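You operate a simulated robot arm through the tools that you are given. There is no shell and no other tool. Be economical: measure what you need, move in short steps, check, and stop when the job is done.

The job below is to be done with a simulated robot arm. You get a single attempt, and the scene is never put back.

Task
Fetch the purple ring from the top of the grey bench and set it on the white dish of water. Then close the right drawer of the grey bench. Then take the steel fitting with blue nut and red nut on the free end of the red bench and put it away on the upper shelf of the green bench. Keep to this order.
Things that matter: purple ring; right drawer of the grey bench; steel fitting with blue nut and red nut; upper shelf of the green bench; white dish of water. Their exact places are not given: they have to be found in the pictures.

The check looks at the end state, three seconds after you hand in, the way a careful person would. Anything else that was tipped, shoved, dropped, spilled or broken makes it a failure.

Robot
A 7-joint arm with a two-finger parallel gripper on a trunk, on a base that drives. Base frame: it is fixed to the floor where the robot stands at the start and does not move with it; the origin is under the middle of the robot, x ahead of it, y to its left, z up; the surface under the hand at the start is at about z = 820. Units: mm, rad, N and s.
With the tool pointing down near the work surface it reaches from about 300 to 720 mm from the robot's upright axis, wherever it stands. Its first joint turns from -2.897 to 2.897 rad. Places, roughly: right drawer of the grey bench [1200, -200, 700]; steel fitting with blue nut and re (5x3x3 cm) [5600, 1900, 900]; upper shelf of the green bench [7100, 4500, 400]. Payload 3.43 kg.
Tool frame: the origin (TCP) lies between the finger pads and is the grasp point; the fingertips stand 30 mm ahead of it; z points along the fingers, y is the line along which they close. The gripper opens to 94 mm. The fingers are 28 mm wide and 10 mm thick; the gripper's body (50 by 96 mm) begins 55 mm behind the TCP.
Orientation is told as [roll, pitch, yaw] about the base's x, y, z axes, in that order, counted from this pose: with the fingers straight down and closing along the base's y, the tool's x points along the base's -x, its y along +y and its z along -z.

Tools
- The arm moves only by the tool step_arm. Its arguments are lists of equal length, an entry for each row: "linear": the shift along the base's x, y, z in units of 30 mm (1.0 is 30 mm), a list of three; "delta_rot": the turn, a rotation vector about the base's x, y, z in units of 5 degrees (1.0 is 5 degrees), a list of three; "grip": the opening in per cent of the stroke, from 0 (shut) to 100 (fully open). In form: {"linear": [[dx, dy, dz], ...], "delta_rot": [[ax, ay, az], ...], "grip": [grip, ...]}. A call has 1 to 12 rows; each row shifts and turns the commanded pose from where the row before left it. A call with a number of a shift or a turn outside -1 to 1 is refused whole. A row lasts 0.2 s, in which the tool goes at most 50 mm and 0.15 rad; a call with a longer step from one row to the next is refused whole, and so is a gripper value outside its range. A pose out of reach is approached as far as the arm can. The call stops where the force on the tool passes 40 N (or 10 N more than at its start, if that is more) or the arm is blocked; 0.2 s more then pass. The fingers move at their own pace (about 108 mm/s each) and stop on an object; they squeeze with about 31 N. The grip force told is the motor's: it shows also when the fingers shut on nothing. Time passes only in rows, and 0.2 s behind the last, so rows that do not move let the fingers close. The reply holds the time, the measured pose of the TCP, the force on the tool along the base axes, the opening and the grip force, in the units named above and with some noise, with the torque about the TCP (base axes, N m) and any sound that the robot's microphone picked up.
- Cameras (640 x 400 px; columns grow to the right, rows downward): "scene" is now at [331.1, 329.5, 1156.8]; the picture's right is [-0.00, -0.17, -0.99], its down [-0.36, -0.92, 0.16] and it looks along [-0.93, 0.36, -0.06] (base axes); focal length 214 px, centre (320, 200). "wrist" rides on the gripper at [76, 14, -102] in the tool frame; the picture's right is [-0.18, 0.98, 0.00], its down [-0.75, -0.14, -0.64] and it looks along [-0.63, -0.12, 0.77] (tool axes); focal length 243 px, centre (320, 200).
- grab_frame(camera): a new picture of that camera. It takes no simulated time.
- move_column(by): slides the trunk up (or, below 0, down) by that many mm; the arm and the scene camera ride with it, the base frame stays. It gives what a move gives, with no picture.
- roll_base(legs): drives the robot by 1 to 6 legs, each [ahead, left, turn to the left] in mm, mm and rad, along the robot's own axes; the way and the turn of a leg run together, so that a leg with both is an arc; at most 1500 mm and 3.142 rad a leg. The arm and the cameras ride along, it lands a little off, and it stops where it bumps. It gives what a move gives.
- pan_tilt(pan, tilt): turns the head with the scene camera to pan (to the left, within 1.396 rad either way) and tilt (down, from -0.506 to 1.204), counted from straight ahead of the robot. It gives what a move gives.
- pixel_to_xyz(camera, pixels): for up to 12 pixels [column, row] of the newest picture of that camera ("zoom" is the newest enlarged one), the place [x, y, z] in the base frame of the surface seen there, good to about 2 mm. It takes no simulated time.
- inspect(camera, box): a new picture of the part [left, top, right, bottom] of that camera's present view, enlarged. It takes no simulated time.
- finish_job(): hands the job in; it is judged then, once.

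Work in short steps. Measure before you move; look again where a grasp or a placing could have gone wrong, and mend it. You have 110 turns and 90 pictures in all, those below and enlarged ones among them. Open the gripper and draw the arm clear of the work before you hand the job in, unless the task says otherwise; then end with one line.

The tools are called after ">>>" as name(argument=value, ...) on one line, values as JSON. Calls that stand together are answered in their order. step_arm: Moves the arm, as the interface text tells. Its arguments: {"type":"object","properties":{"linear":{"type":"array","items":{"type":"array","items":{"type":"number"}}},"delta_rot":{"type":"array","items":{"type":"array","items":{"type":"number"}}},"grip":{"type":"array","items":{"type":"number"}}},"required":["linear","delta_rot","grip"]} The other tools are called the same way: move_column (by) slides the trunk up or down; roll_base (legs) drives the base; pan_tilt (pan, tilt) turns the head that bears the scene camera; grab_frame (camera) takes a picture; pixel_to_xyz (camera, pixels) gives the place of the surface under pixels of a picture; inspect (camera, box) takes an enlarged picture of a part of a camera's view; finish_job () hands the job in.

At the start:

```text
time_s: 0.0
tool_pos: [323.0, 274.1, 1035.2]
orientation: [0.001, -0.001, 0.0]
ft_force: [0.4, -0.3, 0.2]
torque: [0.01, 0.0, 0.0]
grip_width: 93.9
grip_force: 0.1
trunk travel left (down, up): [-175.0, 415.0]
robot x, y, heading: [0.5, 0.4, 0.007]
head pan, tilt: [1.4, 1.201]
```

scene: 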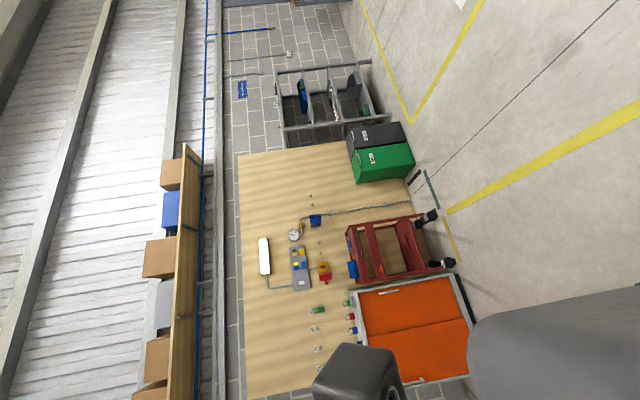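
wrist: 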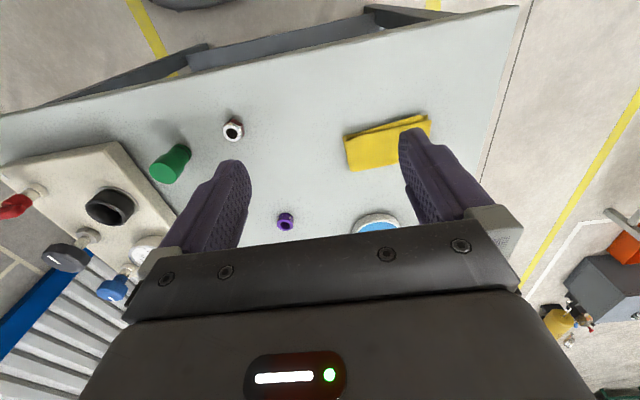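

The wrist view shows the purple ring near (285,222) and the dish near (377,224). I turn the head ahead to see the benches.

>>> pan_tilt(pan=0.0, tilt=0.6)

>>> pixel_to_xyz(camera="wrist", pixels=[[285, 222], [285, 214], [377, 226], [377, 217], [400, 222], [355, 226], [230, 131], [300, 170], [170, 165], [380, 145]])

>>> grab_frame(camera="scene")

```text
time_s: 1.5
tool_pos: [324.2, 273.1, 1034.9]
orientation: [0.001, 0.0, 0.001]
ft_force: [-0.1, 0.4, -0.1]
torque: [0.02, 0.01, -0.01]
grip_width: 93.9
grip_force: 0.0
trunk travel left (down, up): [-175.0, 415.0]
robot x, y, heading: [-0.9, 2.5, -0.003]
head pan, tilt: [0.0, 0.6]
```

```text
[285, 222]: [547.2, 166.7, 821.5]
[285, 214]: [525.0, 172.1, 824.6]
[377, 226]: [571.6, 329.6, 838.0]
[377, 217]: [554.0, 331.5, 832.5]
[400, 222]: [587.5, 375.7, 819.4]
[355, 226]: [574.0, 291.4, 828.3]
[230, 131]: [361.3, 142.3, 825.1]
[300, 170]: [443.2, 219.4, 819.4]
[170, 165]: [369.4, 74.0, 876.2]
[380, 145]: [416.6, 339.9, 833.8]
```

```text
87 pictures are left
```

scene: 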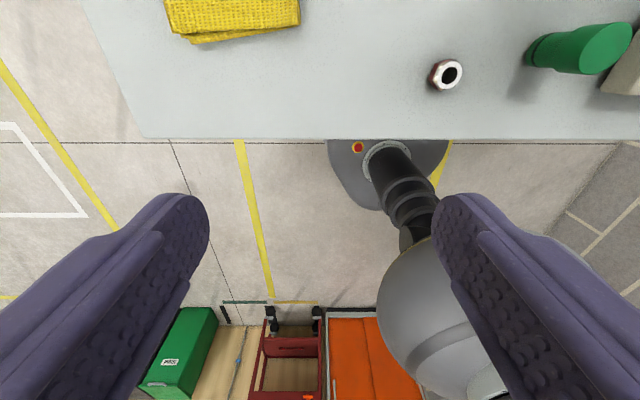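

The scene camera seems to look back at the robot from near the hand. I measure a few of its pixels to understand its geometry.

>>> pixel_to_xyz(camera="scene", pixels=[[448, 75], [240, 20], [600, 40], [140, 137], [630, 137], [358, 147], [180, 200], [460, 200], [320, 250], [185, 340], [370, 350], [290, 350]])

>>> pan_tilt(pan=0.0, tilt=-0.5)

>>> grab_frame(camera="scene")

```text
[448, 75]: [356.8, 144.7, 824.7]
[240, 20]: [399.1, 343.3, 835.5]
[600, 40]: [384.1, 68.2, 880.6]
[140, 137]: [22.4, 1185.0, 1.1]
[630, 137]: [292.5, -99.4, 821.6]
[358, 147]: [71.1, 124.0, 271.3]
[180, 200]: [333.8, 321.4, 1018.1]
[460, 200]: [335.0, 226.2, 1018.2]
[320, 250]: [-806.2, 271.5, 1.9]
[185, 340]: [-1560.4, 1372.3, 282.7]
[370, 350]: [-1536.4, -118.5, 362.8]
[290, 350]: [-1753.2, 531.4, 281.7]
```

```text
time_s: 2.9
tool_pos: [322.6, 273.1, 1035.0]
orientation: [0.0, 0.0, 0.002]
ft_force: [-0.1, 0.1, 0.0]
torque: [-0.01, 0.0, 0.0]
grip_width: 94.4
grip_force: 0.1
trunk travel left (down, up): [-175.0, 415.0]
robot x, y, heading: [-1.5, -3.4, -0.002]
head pan, tilt: [0.0, -0.499]
```

```text
86 pictures are left
```

scene: 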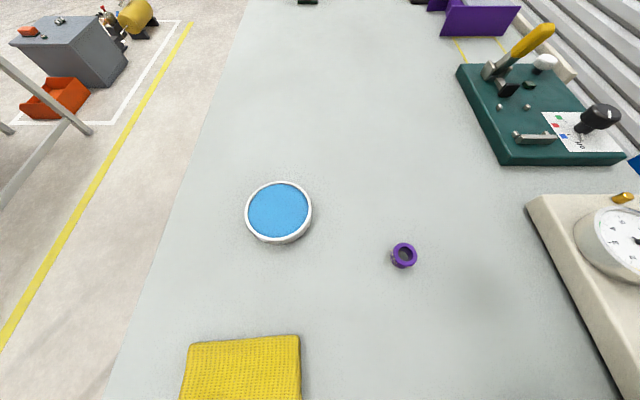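

The head at tilt -0.5 sees dish (279,211) and ring (404,256). I measure both and zoom in on the ring.

>>> pixel_to_xyz(camera="scene", pixels=[[404, 245], [404, 266], [393, 256], [416, 256], [404, 254], [279, 211], [247, 211], [312, 211], [279, 181], [279, 242], [480, 20], [305, 2]])

>>> inspect(camera="scene", box=[364, 231, 444, 281])

>>> inspect(camera="scene", box=[230, 0, 640, 256])

```text
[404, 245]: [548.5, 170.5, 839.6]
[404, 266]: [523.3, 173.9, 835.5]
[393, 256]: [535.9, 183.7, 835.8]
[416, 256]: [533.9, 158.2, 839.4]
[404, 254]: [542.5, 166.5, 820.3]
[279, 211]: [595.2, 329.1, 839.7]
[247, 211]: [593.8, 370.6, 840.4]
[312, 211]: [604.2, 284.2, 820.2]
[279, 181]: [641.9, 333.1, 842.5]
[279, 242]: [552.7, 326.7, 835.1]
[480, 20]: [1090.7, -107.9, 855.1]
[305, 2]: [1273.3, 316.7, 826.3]
```

```text
8.00 times, centred on (404, 256) of scene
```

zoom: 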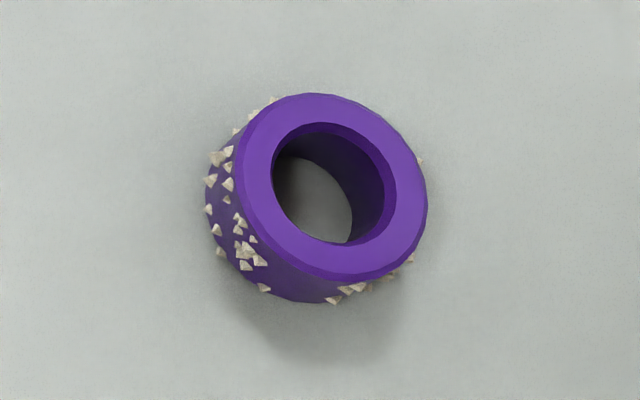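

```text
1.56 times, centred on (435, 128) of scene
```

zoom: 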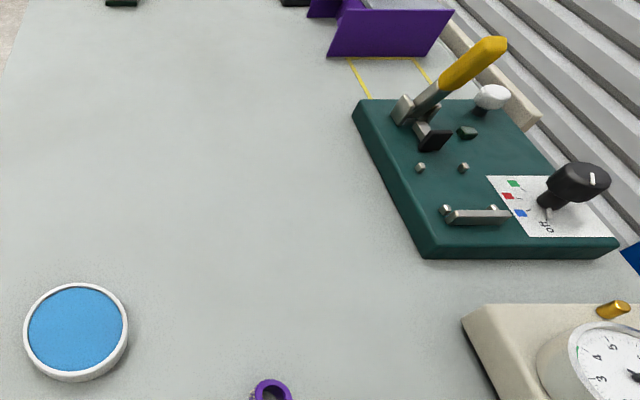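

The ring stands upright at about (536,171), top at z≈839, with bits of grit on its flank. I move the hand above it for a closer look.

>>> step_arm(linear=[[0.89, -0.425, -0.4], [0.89, -0.425, -0.4], [0.89, -0.425, -0.4], [0.89, -0.425, -0.4], [0.89, -0.425, -0.4], [0.89, -0.425, -0.4], [0.89, -0.425, -0.4], [0.89, -0.425, -0.4]], delta_rot=[[0, 0, 0], [0, 0, 0], [0, 0, 0], [0, 0, 0], [0, 0, 0], [0, 0, 0], [0, 0, 0], [0, 0, 0]], grip=[100, 100, 100, 100, 100, 100, 100, 100])

>>> grab_frame(camera="wrist")

>>> grab_frame(camera="scene")

```text
time_s: 4.7
tool_pos: [537.4, 171.6, 938.9]
orientation: [-0.001, -0.002, 0.0]
ft_force: [0.3, -0.8, -0.6]
torque: [-0.01, -0.01, 0.04]
grip_width: 94.1
grip_force: 0.1
trunk travel left (down, up): [-175.0, 415.0]
robot x, y, heading: [0.2, 1.1, 0.001]
head pan, tilt: [0.0, -0.499]
```

```text
83 pictures are left
```

wrist: 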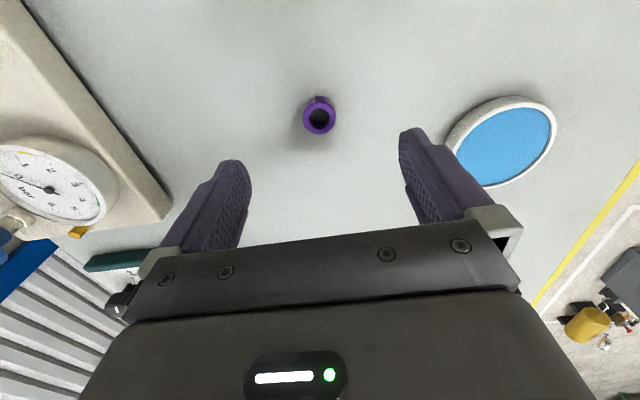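

```text
82 pictures are left
```

scene: 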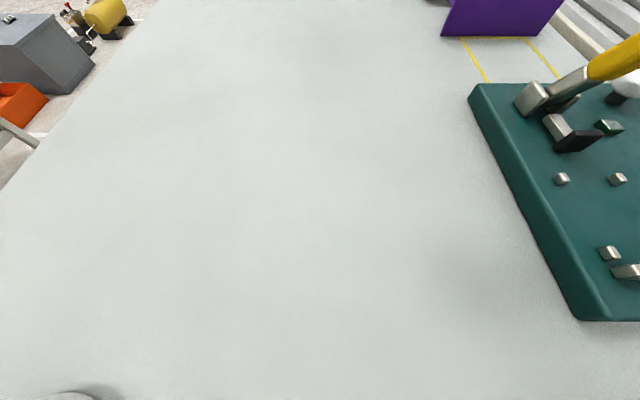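

The ring is at wrist (319,116), directly below the hand. I zoom in and also tilt the other camera down to see its far side.

>>> inspect(camera="wrist", box=[279, 91, 359, 141])

>>> pan_tilt(pan=0.0, tilt=0.2)

>>> grab_frame(camera="scene")

```text
8.00 times, centred on (319, 116) of wrist
```

zoom: 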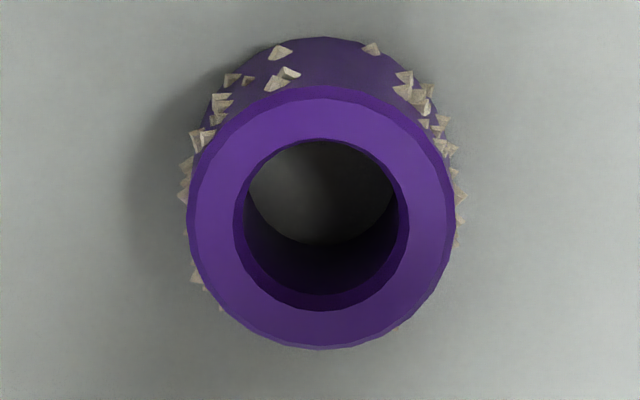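

```text
time_s: 5.7
tool_pos: [536.6, 171.2, 938.0]
orientation: [0.0, 0.0, -0.001]
ft_force: [0.7, 0.0, -1.0]
torque: [0.03, -0.02, 0.01]
grip_width: 94.0
grip_force: 0.1
trunk travel left (down, up): [-175.0, 415.0]
robot x, y, heading: [1.7, 1.4, -0.003]
head pan, tilt: [0.0, 0.201]
```

```text
80 pictures are left
```

scene: 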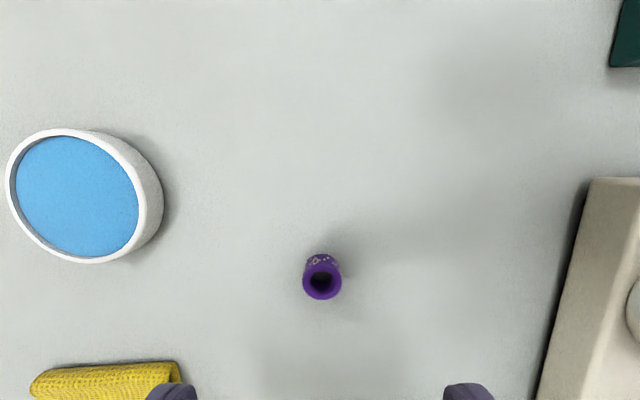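

>>> inspect(camera="scene", box=[282, 251, 362, 301])

```text
8.00 times, centred on (322, 276) of scene
```

zoom: 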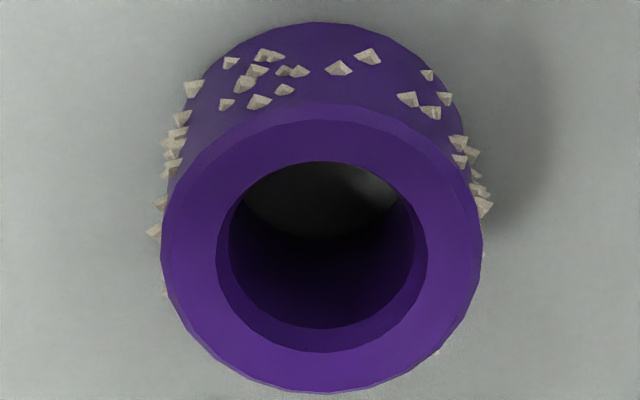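

Grit is all round the ring, so any direction is alike; closing along y it is. I lower to TCP z≈854 (tips at 824) and close.

>>> step_arm(linear=[[0, 0, -0.7], [0, 0, -0.7], [0, 0, -0.7], [0, 0, -0.7], [0, 0, 0], [0, 0, 0], [0, 0, 0], [0, 0, 0], [0, 0, 0]], delta_rot=[[0, 0, 0], [0, 0, 0], [0, 0, 0], [0, 0, 0], [0, 0, 0], [0, 0, 0], [0, 0, 0], [0, 0, 0], [0, 0, 0]], grip=[70, 60, 60, 60, 60, 0, 0, 0, 0])

>>> grab_frame(camera="wrist")

```text
time_s: 7.7
tool_pos: [537.2, 170.1, 854.8]
orientation: [0.0, 0.001, 0.0]
ft_force: [0.4, -0.3, -0.2]
torque: [-0.01, 0.03, 0.0]
grip_width: 27.8
grip_force: 30.8
trunk travel left (down, up): [-175.0, 415.0]
robot x, y, heading: [0.5, -2.0, 0.0]
head pan, tilt: [0.0, 0.201]
```

```text
78 pictures are left
```

wrist: 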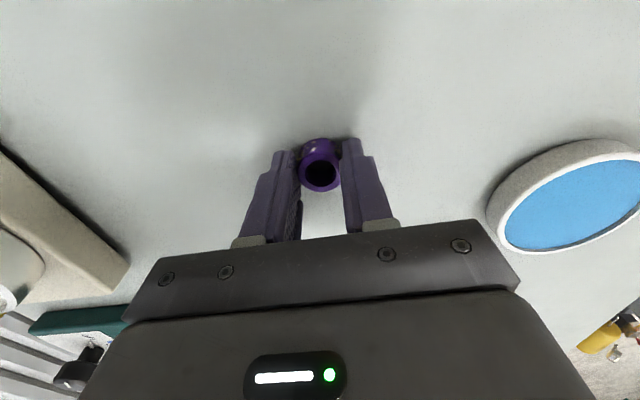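

The ring is held (opening 27.8 mm). I lift it slowly and check for slip.

>>> step_arm(linear=[[0, 0, 0.2], [0, 0, 0.4], [0, 0, 0.5], [0, 0, 0.7], [0, 0, 0.4], [0, 0, 0]], delta_rot=[[0, 0, 0], [0, 0, 0], [0, 0, 0], [0, 0, 0], [0, 0, 0], [0, 0, 0]], grip=[0, 0, 0, 0, 0, 0])

>>> inspect(camera="wrist", box=[220, 90, 420, 215])

>>> grab_frame(camera="scene")

```text
time_s: 9.1
tool_pos: [536.7, 171.4, 920.9]
orientation: [-0.001, -0.001, 0.0]
ft_force: [0.1, 0.3, -0.8]
torque: [-0.02, 0.03, 0.02]
grip_width: 27.7
grip_force: 30.9
trunk travel left (down, up): [-175.0, 415.0]
robot x, y, heading: [0.5, 0.2, -0.002]
head pan, tilt: [0.0, 0.201]
```

```text
3.20 times, centred on (320, 152) of wrist
```

zoom: 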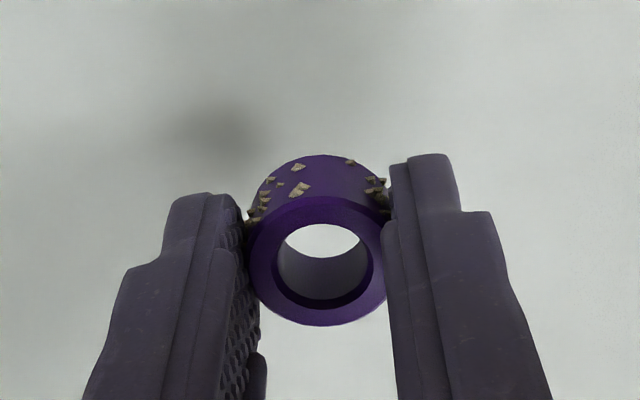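

```text
76 pictures are left
```

scene: 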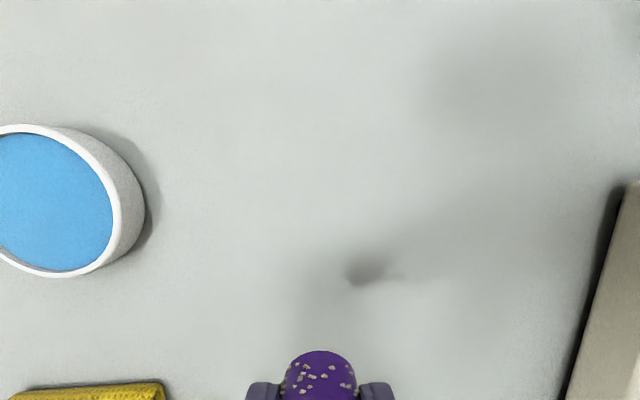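

Held firmly. I move over the dish, still high, and look again.

>>> step_arm(linear=[[0.335, 0.87, 0], [0.335, 0.87, 0], [0.335, 0.87, 0], [0.335, 0.87, 0], [0.335, 0.87, 0], [0.335, 0.87, 0], [0, 0, 0]], delta_rot=[[0, 0, 0], [0, 0, 0], [0, 0, 0], [0, 0, 0], [0, 0, 0], [0, 0, 0], [0, 0, 0]], grip=[0, 0, 0, 0, 0, 0, 0])

>>> grab_frame(camera="wrist")

>>> grab_frame(camera="scene")

```text
time_s: 10.7
tool_pos: [597.5, 329.4, 921.0]
orientation: [-0.002, 0.0, 0.0]
ft_force: [0.3, -0.6, -0.7]
torque: [-0.02, -0.01, 0.03]
grip_width: 27.7
grip_force: 30.8
trunk travel left (down, up): [-175.0, 415.0]
robot x, y, heading: [1.1, 0.8, 0.0]
head pan, tilt: [0.0, 0.201]
```

```text
75 pictures are left
```

wrist: 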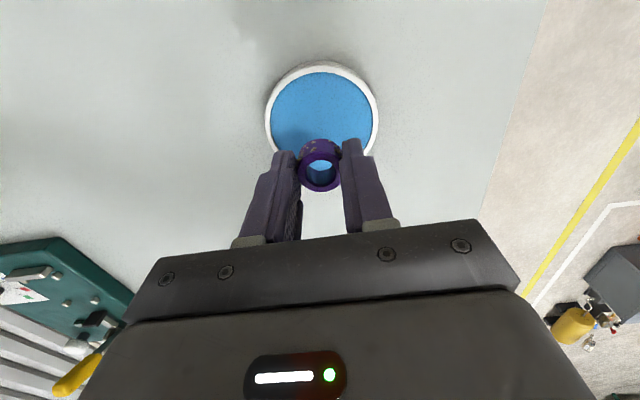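

```text
74 pictures are left
```

scene: 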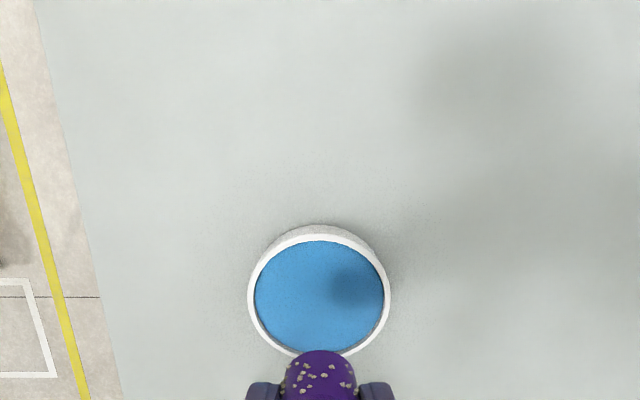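

Well centred over the dish. I read rim and water heights before lowering.

>>> pixel_to_xyz(camera="scene", pixels=[[320, 290], [300, 320], [252, 300], [386, 300], [320, 234], [350, 350], [262, 300], [376, 300], [320, 270]])

>>> pixel_to_xyz(camera="wrist", pixels=[[320, 68], [268, 110], [375, 110], [320, 110]])

```text
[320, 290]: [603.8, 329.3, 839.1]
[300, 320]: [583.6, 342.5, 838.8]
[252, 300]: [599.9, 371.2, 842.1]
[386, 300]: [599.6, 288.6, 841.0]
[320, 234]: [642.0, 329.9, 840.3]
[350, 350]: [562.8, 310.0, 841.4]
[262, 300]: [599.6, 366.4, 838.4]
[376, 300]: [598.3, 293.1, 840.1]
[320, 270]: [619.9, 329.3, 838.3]
```

```text
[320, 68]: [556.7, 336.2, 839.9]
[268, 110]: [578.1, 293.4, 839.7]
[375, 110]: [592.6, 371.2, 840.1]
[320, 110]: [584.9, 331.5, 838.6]
```

Dish centre (599,330), water surface z≈839. I lower so that the ring bottom reaches it (TCP≈874), slowly at the end.

>>> step_arm(linear=[[0.05, 0, -0.6], [0, 0, -0.5], [0, 0, -0.3], [0, 0, -0.1], [0, 0, -0.07], [0, 0, 0]], delta_rot=[[0, 0, 0], [0, 0, 0], [0, 0, 0], [0, 0, 0], [0, 0, 0], [0, 0, 0]], grip=[0, 0, 0, 0, 0, 0])

>>> inspect(camera="wrist", box=[220, 60, 420, 185])

```text
time_s: 12.1
tool_pos: [599.8, 327.4, 874.0]
orientation: [0.0, 0.0, 0.0]
ft_force: [0.1, 0.4, 0.2]
torque: [0.0, 0.04, 0.02]
grip_width: 27.8
grip_force: 31.1
trunk travel left (down, up): [-175.0, 415.0]
robot x, y, heading: [1.4, -3.7, -0.0]
head pan, tilt: [0.0, 0.201]
```

```text
3.20 times, centred on (320, 122) of wrist
```

zoom: 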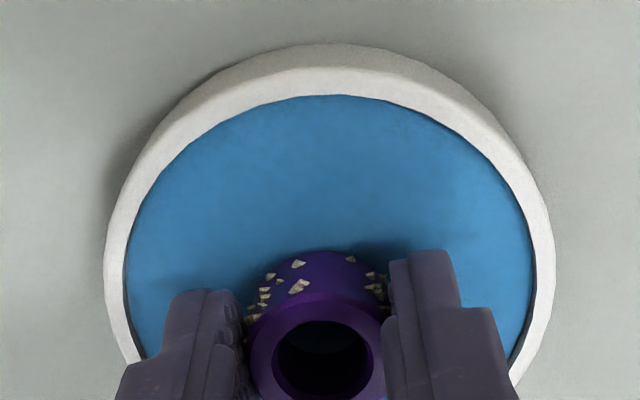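

No contact yet; I go down in 1 mm steps watching the force.

>>> step_arm(linear=[[0, 0, -0.035], [0, 0, -0.035], [0, 0, 0]], delta_rot=[[0, 0, 0], [0, 0, 0], [0, 0, 0]], grip=[0, 0, 0])

```text
time_s: 12.9
tool_pos: [598.2, 328.6, 873.6]
orientation: [0.002, -0.001, -0.002]
ft_force: [0.2, -1.2, 5.6]
torque: [-0.09, 0.01, 0.0]
grip_width: 27.6
grip_force: 31.2
trunk travel left (down, up): [-175.0, 415.0]
robot x, y, heading: [0.9, -0.3, -0.002]
head pan, tilt: [0.0, 0.201]
```

The force rose to 5.6 N: the ring rests on the dish. I ease off 1 mm, open slightly and then rise.

>>> step_arm(linear=[[0, 0, 0.03], [0, 0, 0], [0, 0, 0], [0, 0, 0.3], [0, 0, 0.8], [0, 0, 1], [0, 0, 1]], delta_rot=[[0, 0, 0], [0, 0, 0], [0, 0, 0], [0, 0, 0], [0, 0, 0], [0, 0, 0], [0, 0, 0]], grip=[15, 45, 45, 45, 45, 45, 45])

>>> grab_frame(camera="wrist")

>>> pan_tilt(pan=0.0, tilt=-0.5)

>>> grab_frame(camera="scene")

```text
time_s: 14.5
tool_pos: [599.5, 327.4, 965.2]
orientation: [0.0, 0.0, 0.001]
ft_force: [-0.2, 0.3, 0.2]
torque: [-0.03, 0.03, -0.01]
grip_width: 42.5
grip_force: 0.1
trunk travel left (down, up): [-175.0, 415.0]
robot x, y, heading: [1.6, -0.8, -0.002]
head pan, tilt: [0.0, 0.201]
```

```text
72 pictures are left
```

wrist: 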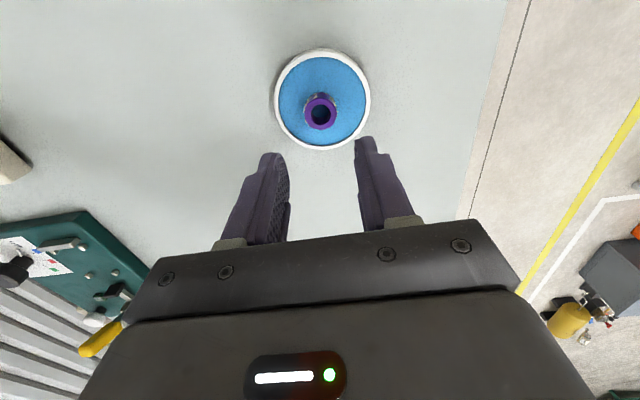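

```text
time_s: 15.6
tool_pos: [599.7, 328.0, 965.1]
orientation: [-0.002, 0.0, 0.0]
ft_force: [-0.6, 1.1, -0.4]
torque: [-0.02, 0.01, -0.03]
grip_width: 42.4
grip_force: 0.1
trunk travel left (down, up): [-175.0, 415.0]
robot x, y, heading: [6.7, -1.0, 0.005]
head pan, tilt: [0.0, -0.499]
```

```text
71 pictures are left
```

scene: 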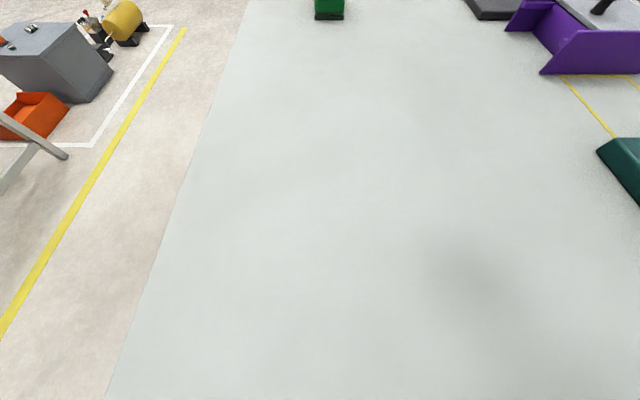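

The ring stands on the dish. Now I raise the hand and pitch it up 45° so that the camera looks further ahead for the drawer.

>>> step_arm(linear=[[-0.5, 0, 1], [-0.5, 0, 1], [-0.5, 0, 1], [-0.5, 0, 1], [-0.5, 0, 1], [-0.5, 0, 1], [-0.5, 0, 0], [-0.5, 0, 0], [0, 0, 0]], delta_rot=[[0, -1, 0], [0, -1, 0], [0, -1, 0], [0, -1, 0], [0, -1, 0], [0, -1, 0], [0, -1, 0], [0, -1, 0], [0, 0, 0]], grip=[45, 45, 45, 45, 45, 45, 45, 45, 45])

>>> grab_frame(camera="scene")

```text
time_s: 17.6
tool_pos: [478.9, 328.4, 1144.7]
orientation: [0.001, -0.699, 0.0]
ft_force: [0.1, -0.4, -0.1]
torque: [-0.02, -0.02, 0.0]
grip_width: 42.1
grip_force: 0.0
trunk travel left (down, up): [-175.0, 415.0]
robot x, y, heading: [-0.8, -3.0, 0.006]
head pan, tilt: [0.0, -0.499]
```

```text
70 pictures are left
```

scene: 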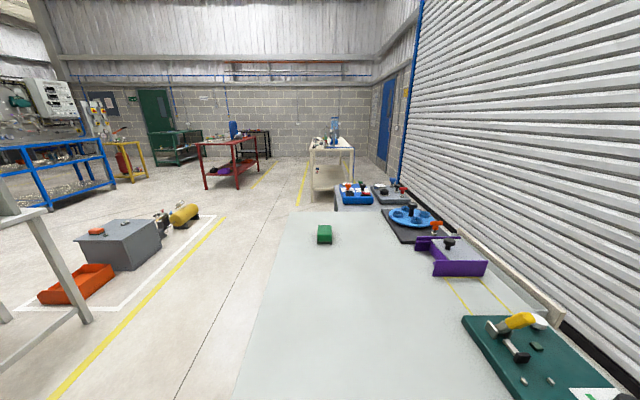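

A good overview: red bench at (228,150), green bench at (175,145). I measure bench corners and these landmarks.

>>> pixel_to_xyz(camera="scene", pixels=[[291, 214], [235, 395], [455, 265], [325, 235], [390, 215], [330, 186], [228, 142], [200, 146], [258, 138], [175, 135], [60, 270], [560, 330]])

>>> inspect(camera="scene", box=[300, 110, 500, 310])

>>> inspect(camera="scene", box=[120, 80, 360, 230])

```text
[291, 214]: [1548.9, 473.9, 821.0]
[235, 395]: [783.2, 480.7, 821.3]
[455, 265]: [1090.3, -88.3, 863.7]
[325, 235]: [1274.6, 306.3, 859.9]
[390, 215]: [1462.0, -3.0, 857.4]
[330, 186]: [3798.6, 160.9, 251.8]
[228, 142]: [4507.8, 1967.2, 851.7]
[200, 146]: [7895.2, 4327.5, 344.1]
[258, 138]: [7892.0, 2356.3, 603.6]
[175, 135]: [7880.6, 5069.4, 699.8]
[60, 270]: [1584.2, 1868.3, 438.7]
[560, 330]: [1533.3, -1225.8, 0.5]
```

```text
2.00 times, centred on (400, 210) of scene
```

zoom: 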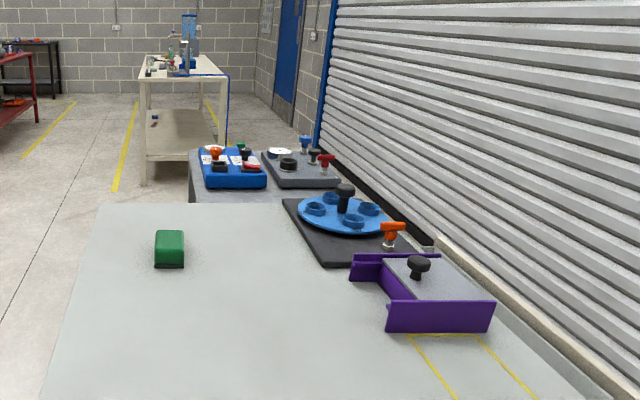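

```text
2.67 times, centred on (240, 155) of scene
```

zoom: 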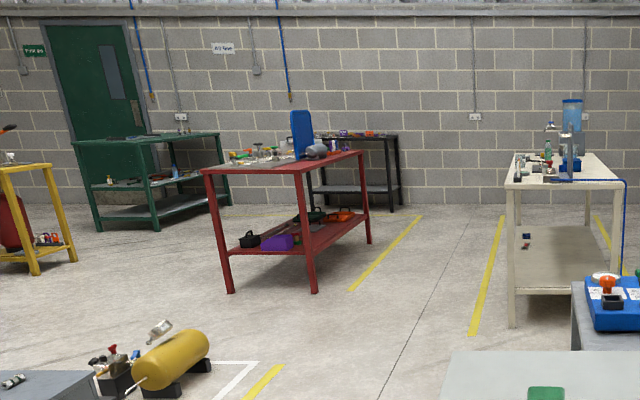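

The beige strip beyond the bench's right edge (about (530,285)) may be the open drawer's front. I measure it.

>>> pixel_to_xyz(camera="scene", pixels=[[520, 240], [522, 232], [540, 297], [549, 305], [560, 315], [530, 287], [535, 300], [500, 262], [570, 310], [550, 322], [515, 247], [575, 345]])

>>> inspect(camera="scene", box=[440, 210, 640, 400])

```text
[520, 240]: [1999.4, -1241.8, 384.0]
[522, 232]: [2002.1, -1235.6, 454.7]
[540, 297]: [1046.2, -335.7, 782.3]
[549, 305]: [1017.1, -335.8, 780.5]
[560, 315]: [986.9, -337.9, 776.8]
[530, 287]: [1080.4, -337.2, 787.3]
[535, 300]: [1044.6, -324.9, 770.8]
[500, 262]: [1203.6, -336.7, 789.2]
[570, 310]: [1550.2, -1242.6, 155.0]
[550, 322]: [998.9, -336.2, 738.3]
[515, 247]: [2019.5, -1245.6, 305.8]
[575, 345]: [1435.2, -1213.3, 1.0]
```

```text
2.11 times, centred on (540, 305) of scene
```

zoom: 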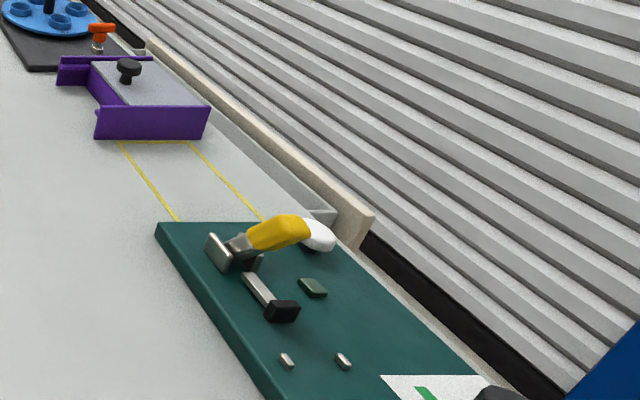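

Found: the open drawer's front is at y≈-336, x≈985–1280, top z≈785, facing -y into an aisle up to the shutter at y≈-1240. I look right to check the path for driving round.

>>> pan_tilt(pan=-1.0, tilt=-0.3)

>>> grab_frame(camera="scene")

>>> grab_frame(camera="wrist")

```text
time_s: 18.9
tool_pos: [478.9, 327.8, 1144.9]
orientation: [0.0, -0.699, 0.001]
ft_force: [0.4, -0.2, 0.4]
torque: [0.04, -0.02, -0.04]
grip_width: 42.5
grip_force: 0.1
trunk travel left (down, up): [-175.0, 415.0]
robot x, y, heading: [-2.8, 0.9, 0.002]
head pan, tilt: [-1.0, -0.3]
```

```text
66 pictures are left
```

scene: 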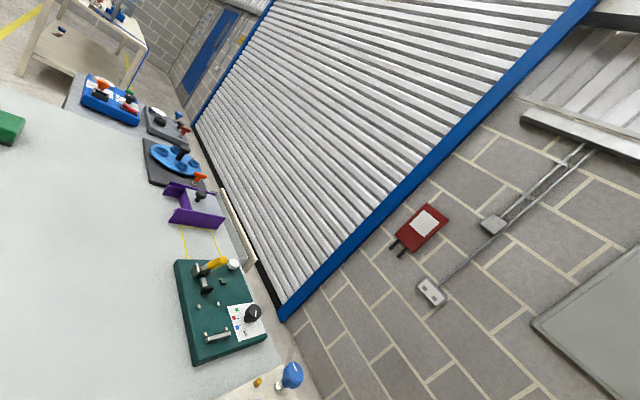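

```text
65 pictures are left
```

wrist: 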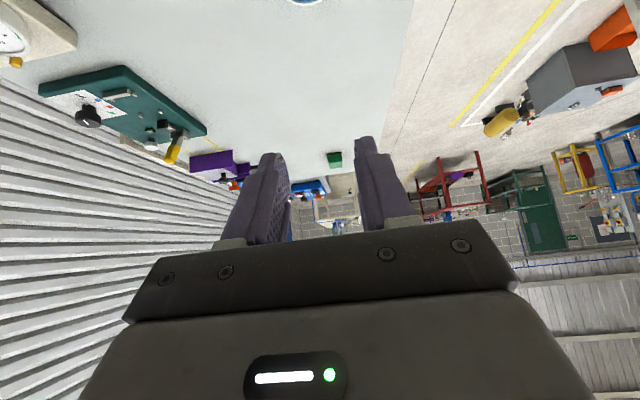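

The aisle looks free from here. I bring the hand to the middle in front of the robot, high up, before driving.

>>> step_arm(linear=[[-0.1, -1, 0.1], [-0.1, -1, 0.1], [-0.1, -1, 0.1], [-0.1, -1, 0.1], [-0.1, -1, 0.1], [-0.1, -1, 0.1], [-0.1, -1, 0.1], [-0.1, -1, 0.1], [-0.1, -1, 0.1], [-0.1, -1, 0.1], [-0.1, -1, 0.1]], delta_rot=[[0, 0, 0], [0, 0, 0], [0, 0, 0], [0, 0, 0], [0, 0, 0], [0, 0, 0], [0, 0, 0], [0, 0, 0], [0, 0, 0], [0, 0, 0], [0, 0, 0]], grip=[20, 0, 0, 0, 0, 0, 0, 0, 0, 0, 0])

>>> pan_tilt(pan=-1.0, tilt=0.3)

>>> grab_frame(camera="scene")

```text
time_s: 21.3
tool_pos: [445.2, -2.2, 1179.1]
orientation: [0.002, -0.699, -0.002]
ft_force: [1.1, 0.2, -0.1]
torque: [0.01, 0.02, -0.02]
grip_width: 0.0
grip_force: 31.4
trunk travel left (down, up): [-175.0, 415.0]
robot x, y, heading: [0.0, 0.3, 0.004]
head pan, tilt: [-1.0, -0.3]
```

```text
time_s: 22.3
tool_pos: [445.9, -1.7, 1178.6]
orientation: [-0.001, -0.699, -0.002]
ft_force: [0.4, 0.5, -0.2]
torque: [0.01, -0.04, -0.01]
grip_width: 0.1
grip_force: 31.3
trunk travel left (down, up): [-175.0, 415.0]
robot x, y, heading: [-2.1, -1.1, 0.002]
head pan, tilt: [-1.0, 0.3]
```

```text
64 pictures are left
```

scene: 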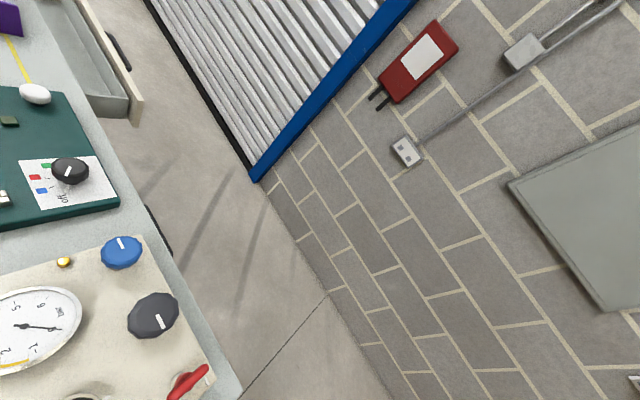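

The aisle floor is clear; the drawer with its black handle shows at (90,60). I measure edges.

>>> pixel_to_xyz(camera="scene", pixels=[[240, 390], [150, 200], [137, 122], [118, 50], [100, 20], [160, 232], [258, 180], [320, 280], [385, 385], [290, 340], [110, 105], [75, 5]])

>>> inspect(camera="scene", box=[0, 0, 320, 200])

```text
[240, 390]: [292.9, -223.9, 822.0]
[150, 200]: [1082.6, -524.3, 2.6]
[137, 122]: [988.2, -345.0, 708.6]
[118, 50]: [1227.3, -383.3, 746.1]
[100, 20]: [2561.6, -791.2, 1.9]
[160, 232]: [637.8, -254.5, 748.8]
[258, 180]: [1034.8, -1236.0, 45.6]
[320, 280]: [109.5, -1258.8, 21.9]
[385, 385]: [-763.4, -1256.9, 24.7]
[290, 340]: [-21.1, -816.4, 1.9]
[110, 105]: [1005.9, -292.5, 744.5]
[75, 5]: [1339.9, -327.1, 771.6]
```

```text
2.00 times, centred on (160, 100) of scene
```

zoom: 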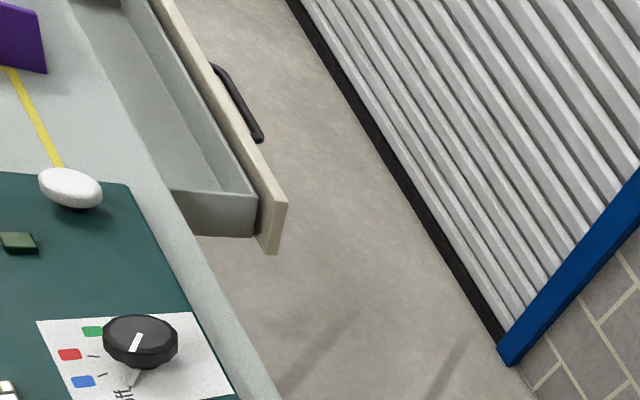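

Drawer face outer y≈-345, z 708–787, handle near x≈1230; aisle clear to y≈-1240. I drive back a little, right 800, ahead 1320 and turn left to face the drawer.

>>> roll_base(legs=[[-80, 0, 0], [0, -800, 0], [1400, 0, 0]])

>>> pan_tilt(pan=0.8, tilt=0.2)

>>> grab_frame(camera="scene")

```text
time_s: 33.9
tool_pos: [1777.9, -819.6, 1178.4]
orientation: [0.0, -0.698, -0.007]
ft_force: [0.5, 0.2, -0.1]
torque: [0.0, 0.02, -0.02]
grip_width: 0.0
grip_force: 31.0
trunk travel left (down, up): [-175.0, 415.0]
robot x, y, heading: [1332.0, -812.5, -0.003]
head pan, tilt: [-1.0, 0.3]
```

```text
time_s: 35.7
tool_pos: [1777.1, -818.8, 1178.3]
orientation: [0.0, -0.698, -0.007]
ft_force: [1.2, 0.1, 0.7]
torque: [-0.01, 0.03, 0.03]
grip_width: 0.2
grip_force: 30.9
trunk travel left (down, up): [-175.0, 415.0]
robot x, y, heading: [1331.9, -814.0, -0.009]
head pan, tilt: [0.799, 0.201]
```

```text
62 pictures are left
```

scene: 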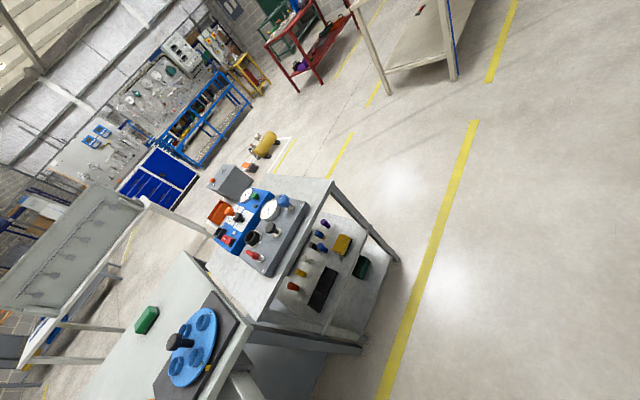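

Position good. I turn left to face the drawer.

>>> roll_base(legs=[[0, 0, 1.575]])

>>> pan_tilt(pan=0.0, tilt=0.3)

>>> grab_frame(camera="scene")

>>> grab_frame(camera="wrist")

```text
time_s: 39.9
tool_pos: [1339.8, -367.0, 1178.2]
orientation: [0.0, -0.696, 1.555]
ft_force: [-0.4, 0.5, -0.3]
torque: [0.0, -0.02, 0.02]
grip_width: 0.0
grip_force: 31.2
trunk travel left (down, up): [-175.0, 415.0]
robot x, y, heading: [1329.9, -812.0, 1.55]
head pan, tilt: [0.799, 0.201]
```

```text
time_s: 41.0
tool_pos: [1341.6, -368.3, 1176.8]
orientation: [-0.001, -0.697, 1.555]
ft_force: [-0.1, 0.1, 0.1]
torque: [-0.01, 0.01, 0.0]
grip_width: 0.0
grip_force: 31.0
trunk travel left (down, up): [-175.0, 415.0]
robot x, y, heading: [1327.4, -813.8, 1.559]
head pan, tilt: [0.0, 0.3]
```

```text
61 pictures are left
```

scene: 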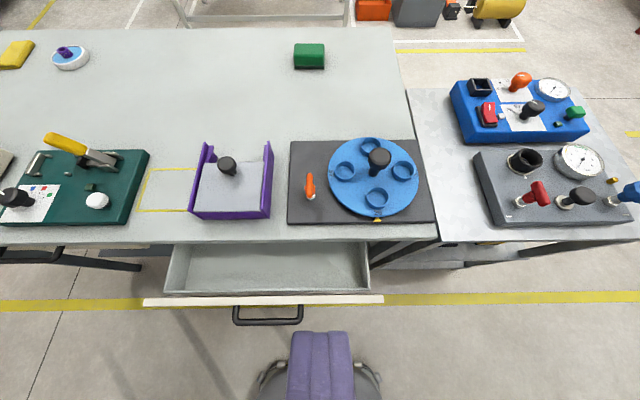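

```text
60 pictures are left
```

wrist: 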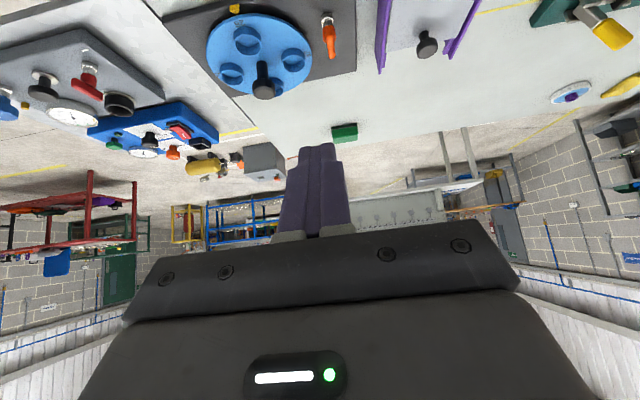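

A clear view: drawer front top from (143,301) to (383,298), handle (268,315). I measure front, handle, and bench edge.

>>> pixel_to_xyz(camera="scene", pixels=[[146, 303], [380, 300], [265, 301], [233, 318], [302, 318], [268, 322], [265, 243], [335, 304], [220, 304], [437, 238]])

>>> inspect(camera="scene", box=[130, 225, 410, 400])

```text
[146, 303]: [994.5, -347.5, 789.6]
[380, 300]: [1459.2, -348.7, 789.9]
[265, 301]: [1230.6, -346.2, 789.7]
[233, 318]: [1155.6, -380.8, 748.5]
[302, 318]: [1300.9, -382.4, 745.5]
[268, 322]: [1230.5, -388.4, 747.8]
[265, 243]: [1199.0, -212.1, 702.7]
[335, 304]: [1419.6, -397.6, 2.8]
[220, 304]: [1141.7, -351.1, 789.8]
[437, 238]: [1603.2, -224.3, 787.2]
```

```text
2.29 times, centred on (270, 312) of scene
```

zoom: 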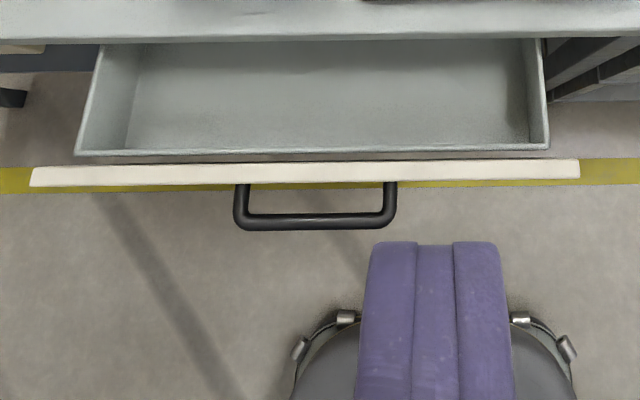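

Face outer y≈-349, handle x 1155–1301. I pull back to y≈-425 and lower beside the handle at x≈1350 to z≈770.

>>> step_arm(linear=[[0.1, -1, -0.3], [0.1, -0.9, -0.8], [0.1, 0, -1], [0, 0, -1], [0, 0, -1], [0, 0, -1], [0, 0, -1], [0, 0, -1], [0, 0, -1], [0, 0, -1], [0, 0, -1], [0, 0, -1]], delta_rot=[[0, 0, 0], [0, 0, 0], [0, 0, 0], [0, 0, 0], [0, 0, 0], [0, 0, 0], [0, 0, 0], [0, 0, 0], [0, 0, 0], [0, 0, 0], [0, 0, 0], [0, 0, 0]], grip=[0, 0, 0, 0, 0, 0, 0, 0, 0, 0, 0, 0])

```text
time_s: 43.6
tool_pos: [1353.3, -380.5, 863.0]
orientation: [0.001, -0.699, 1.555]
ft_force: [0.0, 1.0, -0.2]
torque: [-0.01, 0.02, 0.0]
grip_width: 0.0
grip_force: 31.2
out of reach, approached as far as the arm can: row 2, 3, 4, 5, 6
trunk travel left (down, up): [-175.0, 415.0]
robot x, y, heading: [1334.4, -809.2, 1.556]
head pan, tilt: [0.0, 0.3]
```

The min reach shifted it to y≈-380. I back the base by 60 mm for clearance, then lower further.

>>> roll_base(legs=[[-60, 0, 0]])

>>> step_arm(linear=[[0, 0, -0.8], [0, 0, -0.8], [0, 0, -0.8], [0, 0, -0.7], [0, 0, 0]], delta_rot=[[0, 0, 0], [0, 0, 0], [0, 0, 0], [0, 0, 0], [0, 0, 0]], grip=[0, 0, 0, 0, 0])

>>> grab_frame(camera="scene")

```text
time_s: 44.6
tool_pos: [1353.6, -441.4, 864.3]
orientation: [0.001, -0.698, 1.554]
ft_force: [-0.1, -0.5, 0.2]
torque: [-0.04, -0.02, -0.02]
grip_width: 0.0
grip_force: 31.0
trunk travel left (down, up): [-175.0, 415.0]
robot x, y, heading: [1329.2, -872.8, 1.553]
head pan, tilt: [0.0, 0.3]
```

```text
time_s: 45.8
tool_pos: [1353.5, -441.2, 769.9]
orientation: [-0.002, -0.698, 1.553]
ft_force: [-0.9, -0.3, 0.2]
torque: [-0.04, -0.03, -0.01]
grip_width: 0.0
grip_force: 30.2
trunk travel left (down, up): [-175.0, 415.0]
robot x, y, heading: [1327.9, -874.7, 1.551]
head pan, tilt: [0.0, 0.3]
```

```text
58 pictures are left
```

scene: 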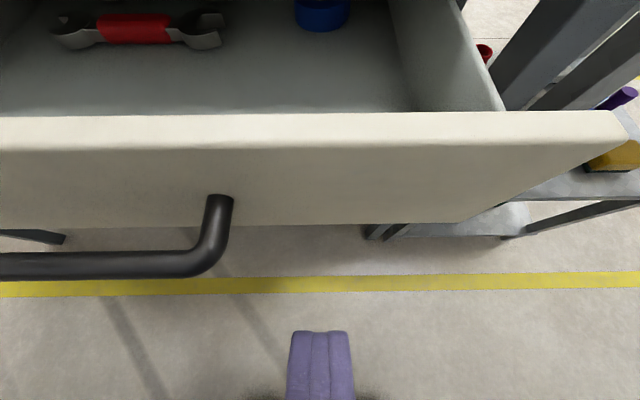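

The drawer holds tools, so I push gently. First approach to contact (TCP y≈-370).

>>> step_arm(linear=[[0, 0.8, 0], [0, 0.8, 0], [0, 0.5, 0], [0, 0.3, 0], [0, 0.3, 0], [0, 0.3, 0], [0, 0.3, 0], [0, 0.3, 0], [0, 0.3, 0], [0, 0.3, 0]], delta_rot=[[0, 0, 0], [0, 0, 0], [0, 0, 0], [0, 0, 0], [0, 0, 0], [0, 0, 0], [0, 0, 0], [0, 0, 0], [0, 0, 0], [0, 0, 0]], grip=[0, 0, 0, 0, 0, 0, 0, 0, 0, 0])

>>> grab_frame(camera="scene")

```text
time_s: 48.0
tool_pos: [1352.3, -315.4, 769.8]
orientation: [-0.001, -0.7, 1.552]
ft_force: [0.4, 0.1, 0.7]
torque: [0.03, 0.02, -0.01]
grip_width: 0.0
grip_force: 31.1
trunk travel left (down, up): [-175.0, 415.0]
robot x, y, heading: [1329.1, -872.6, 1.555]
head pan, tilt: [0.0, 0.3]
```

```text
57 pictures are left
```

scene: 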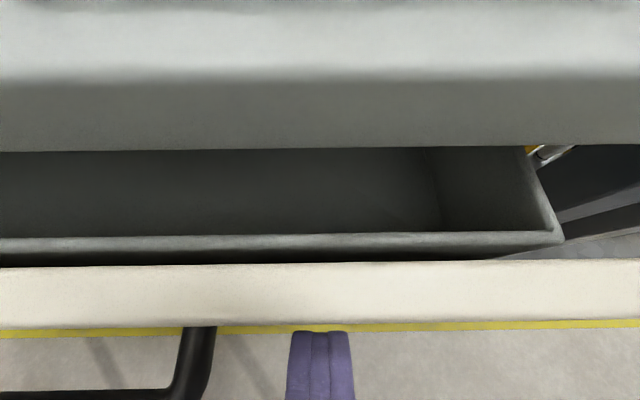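

Force is low; I check whether the drawer has moved with me.

>>> pixel_to_xyz(camera="scene", pixels=[[320, 265], [320, 300], [320, 322], [320, 100], [320, 140], [320, 238], [320, 345]])

```text
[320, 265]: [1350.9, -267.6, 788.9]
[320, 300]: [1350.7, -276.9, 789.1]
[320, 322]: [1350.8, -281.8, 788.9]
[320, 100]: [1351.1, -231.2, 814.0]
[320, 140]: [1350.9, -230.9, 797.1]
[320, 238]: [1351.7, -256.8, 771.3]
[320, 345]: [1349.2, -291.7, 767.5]
```

The drawer follows (face now y≈-283). I keep pushing gently until it stops.

>>> step_arm(linear=[[0, 0.3, 0], [0, 0.3, 0], [0, 0.3, 0], [0, 0.25, 0], [0, 0.2, 0], [0, 0.2, 0], [0, 0.15, 0], [0, 0, 0]], delta_rot=[[0, 0, 0], [0, 0, 0], [0, 0, 0], [0, 0, 0], [0, 0, 0], [0, 0, 0], [0, 0, 0], [0, 0, 0]], grip=[0, 0, 0, 0, 0, 0, 0, 0])

>>> grab_frame(camera="scene")

```text
time_s: 49.8
tool_pos: [1351.8, -264.6, 770.4]
orientation: [0.0, -0.699, 1.554]
ft_force: [0.5, -0.1, 0.4]
torque: [0.02, -0.02, -0.01]
grip_width: 0.0
grip_force: 31.2
trunk travel left (down, up): [-175.0, 415.0]
robot x, y, heading: [1332.3, -878.5, 1.549]
head pan, tilt: [0.0, 0.3]
```

```text
56 pictures are left
```

scene: 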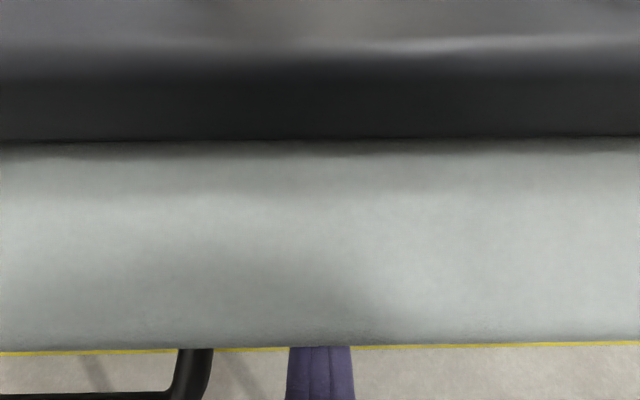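

Still no stop force; continue with small steps.

>>> step_arm(linear=[[0, 0.15, 0], [0, 0.15, 0], [0, 0.15, 0], [0, 0.1, 0], [0, 0, 0]], delta_rot=[[0, 0, 0], [0, 0, 0], [0, 0, 0], [0, 0, 0], [0, 0, 0]], grip=[0, 0, 0, 0, 0])

```text
time_s: 51.0
tool_pos: [1352.3, -250.3, 770.1]
orientation: [-0.001, -0.696, 1.554]
ft_force: [-0.6, -14.7, 0.9]
torque: [-0.15, 0.05, 0.05]
grip_width: 0.0
grip_force: 30.7
trunk travel left (down, up): [-175.0, 415.0]
robot x, y, heading: [1332.2, -874.1, 1.553]
head pan, tilt: [0.0, 0.3]
```

A 14.7 N reaction: the drawer hit its stop. One more small push to confirm, then retreat and look.

>>> step_arm(linear=[[0, 0.05, 0], [0, 0, 0]], delta_rot=[[0, 0, 0], [0, 0, 0]], grip=[0, 0])

>>> step_arm(linear=[[0, -0.3, 0], [0, -0.7, 0], [0, -1, 0], [0, -1, 0], [0, -1, 0], [0, -1, 0], [0, -1, 0]], delta_rot=[[0, 0, 0], [0, 0, 0], [0, 0, 0], [0, 0, 0], [0, 0, 0], [0, 0, 0], [0, 0, 0]], grip=[0, 0, 0, 0, 0, 0, 0])

>>> grab_frame(camera="scene")

```text
time_s: 51.6
tool_pos: [1352.4, -251.1, 769.9]
orientation: [-0.001, -0.695, 1.553]
ft_force: [-0.7, -31.1, -1.5]
torque: [-0.46, 0.01, 0.06]
grip_width: 0.3
grip_force: 31.1
trunk travel left (down, up): [-175.0, 415.0]
robot x, y, heading: [1333.4, -873.8, 1.553]
head pan, tilt: [0.0, 0.3]
```

```text
time_s: 53.2
tool_pos: [1352.7, -426.5, 770.7]
orientation: [0.0, -0.699, 1.555]
ft_force: [-0.1, -0.6, 1.0]
torque: [0.01, -0.01, 0.01]
grip_width: 0.0
grip_force: 30.9
trunk travel left (down, up): [-175.0, 415.0]
robot x, y, heading: [1326.8, -868.9, 1.55]
head pan, tilt: [0.0, 0.3]
```

```text
55 pictures are left
```

scene: 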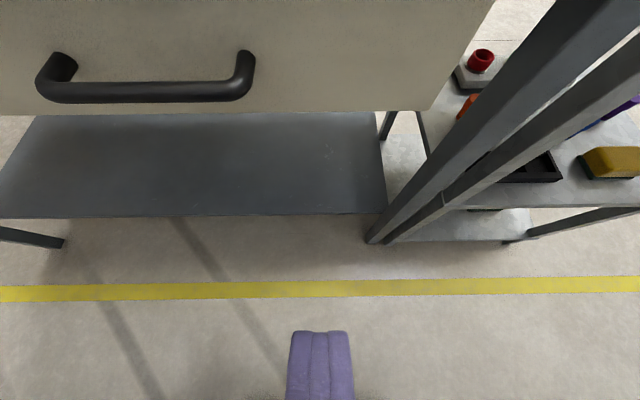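

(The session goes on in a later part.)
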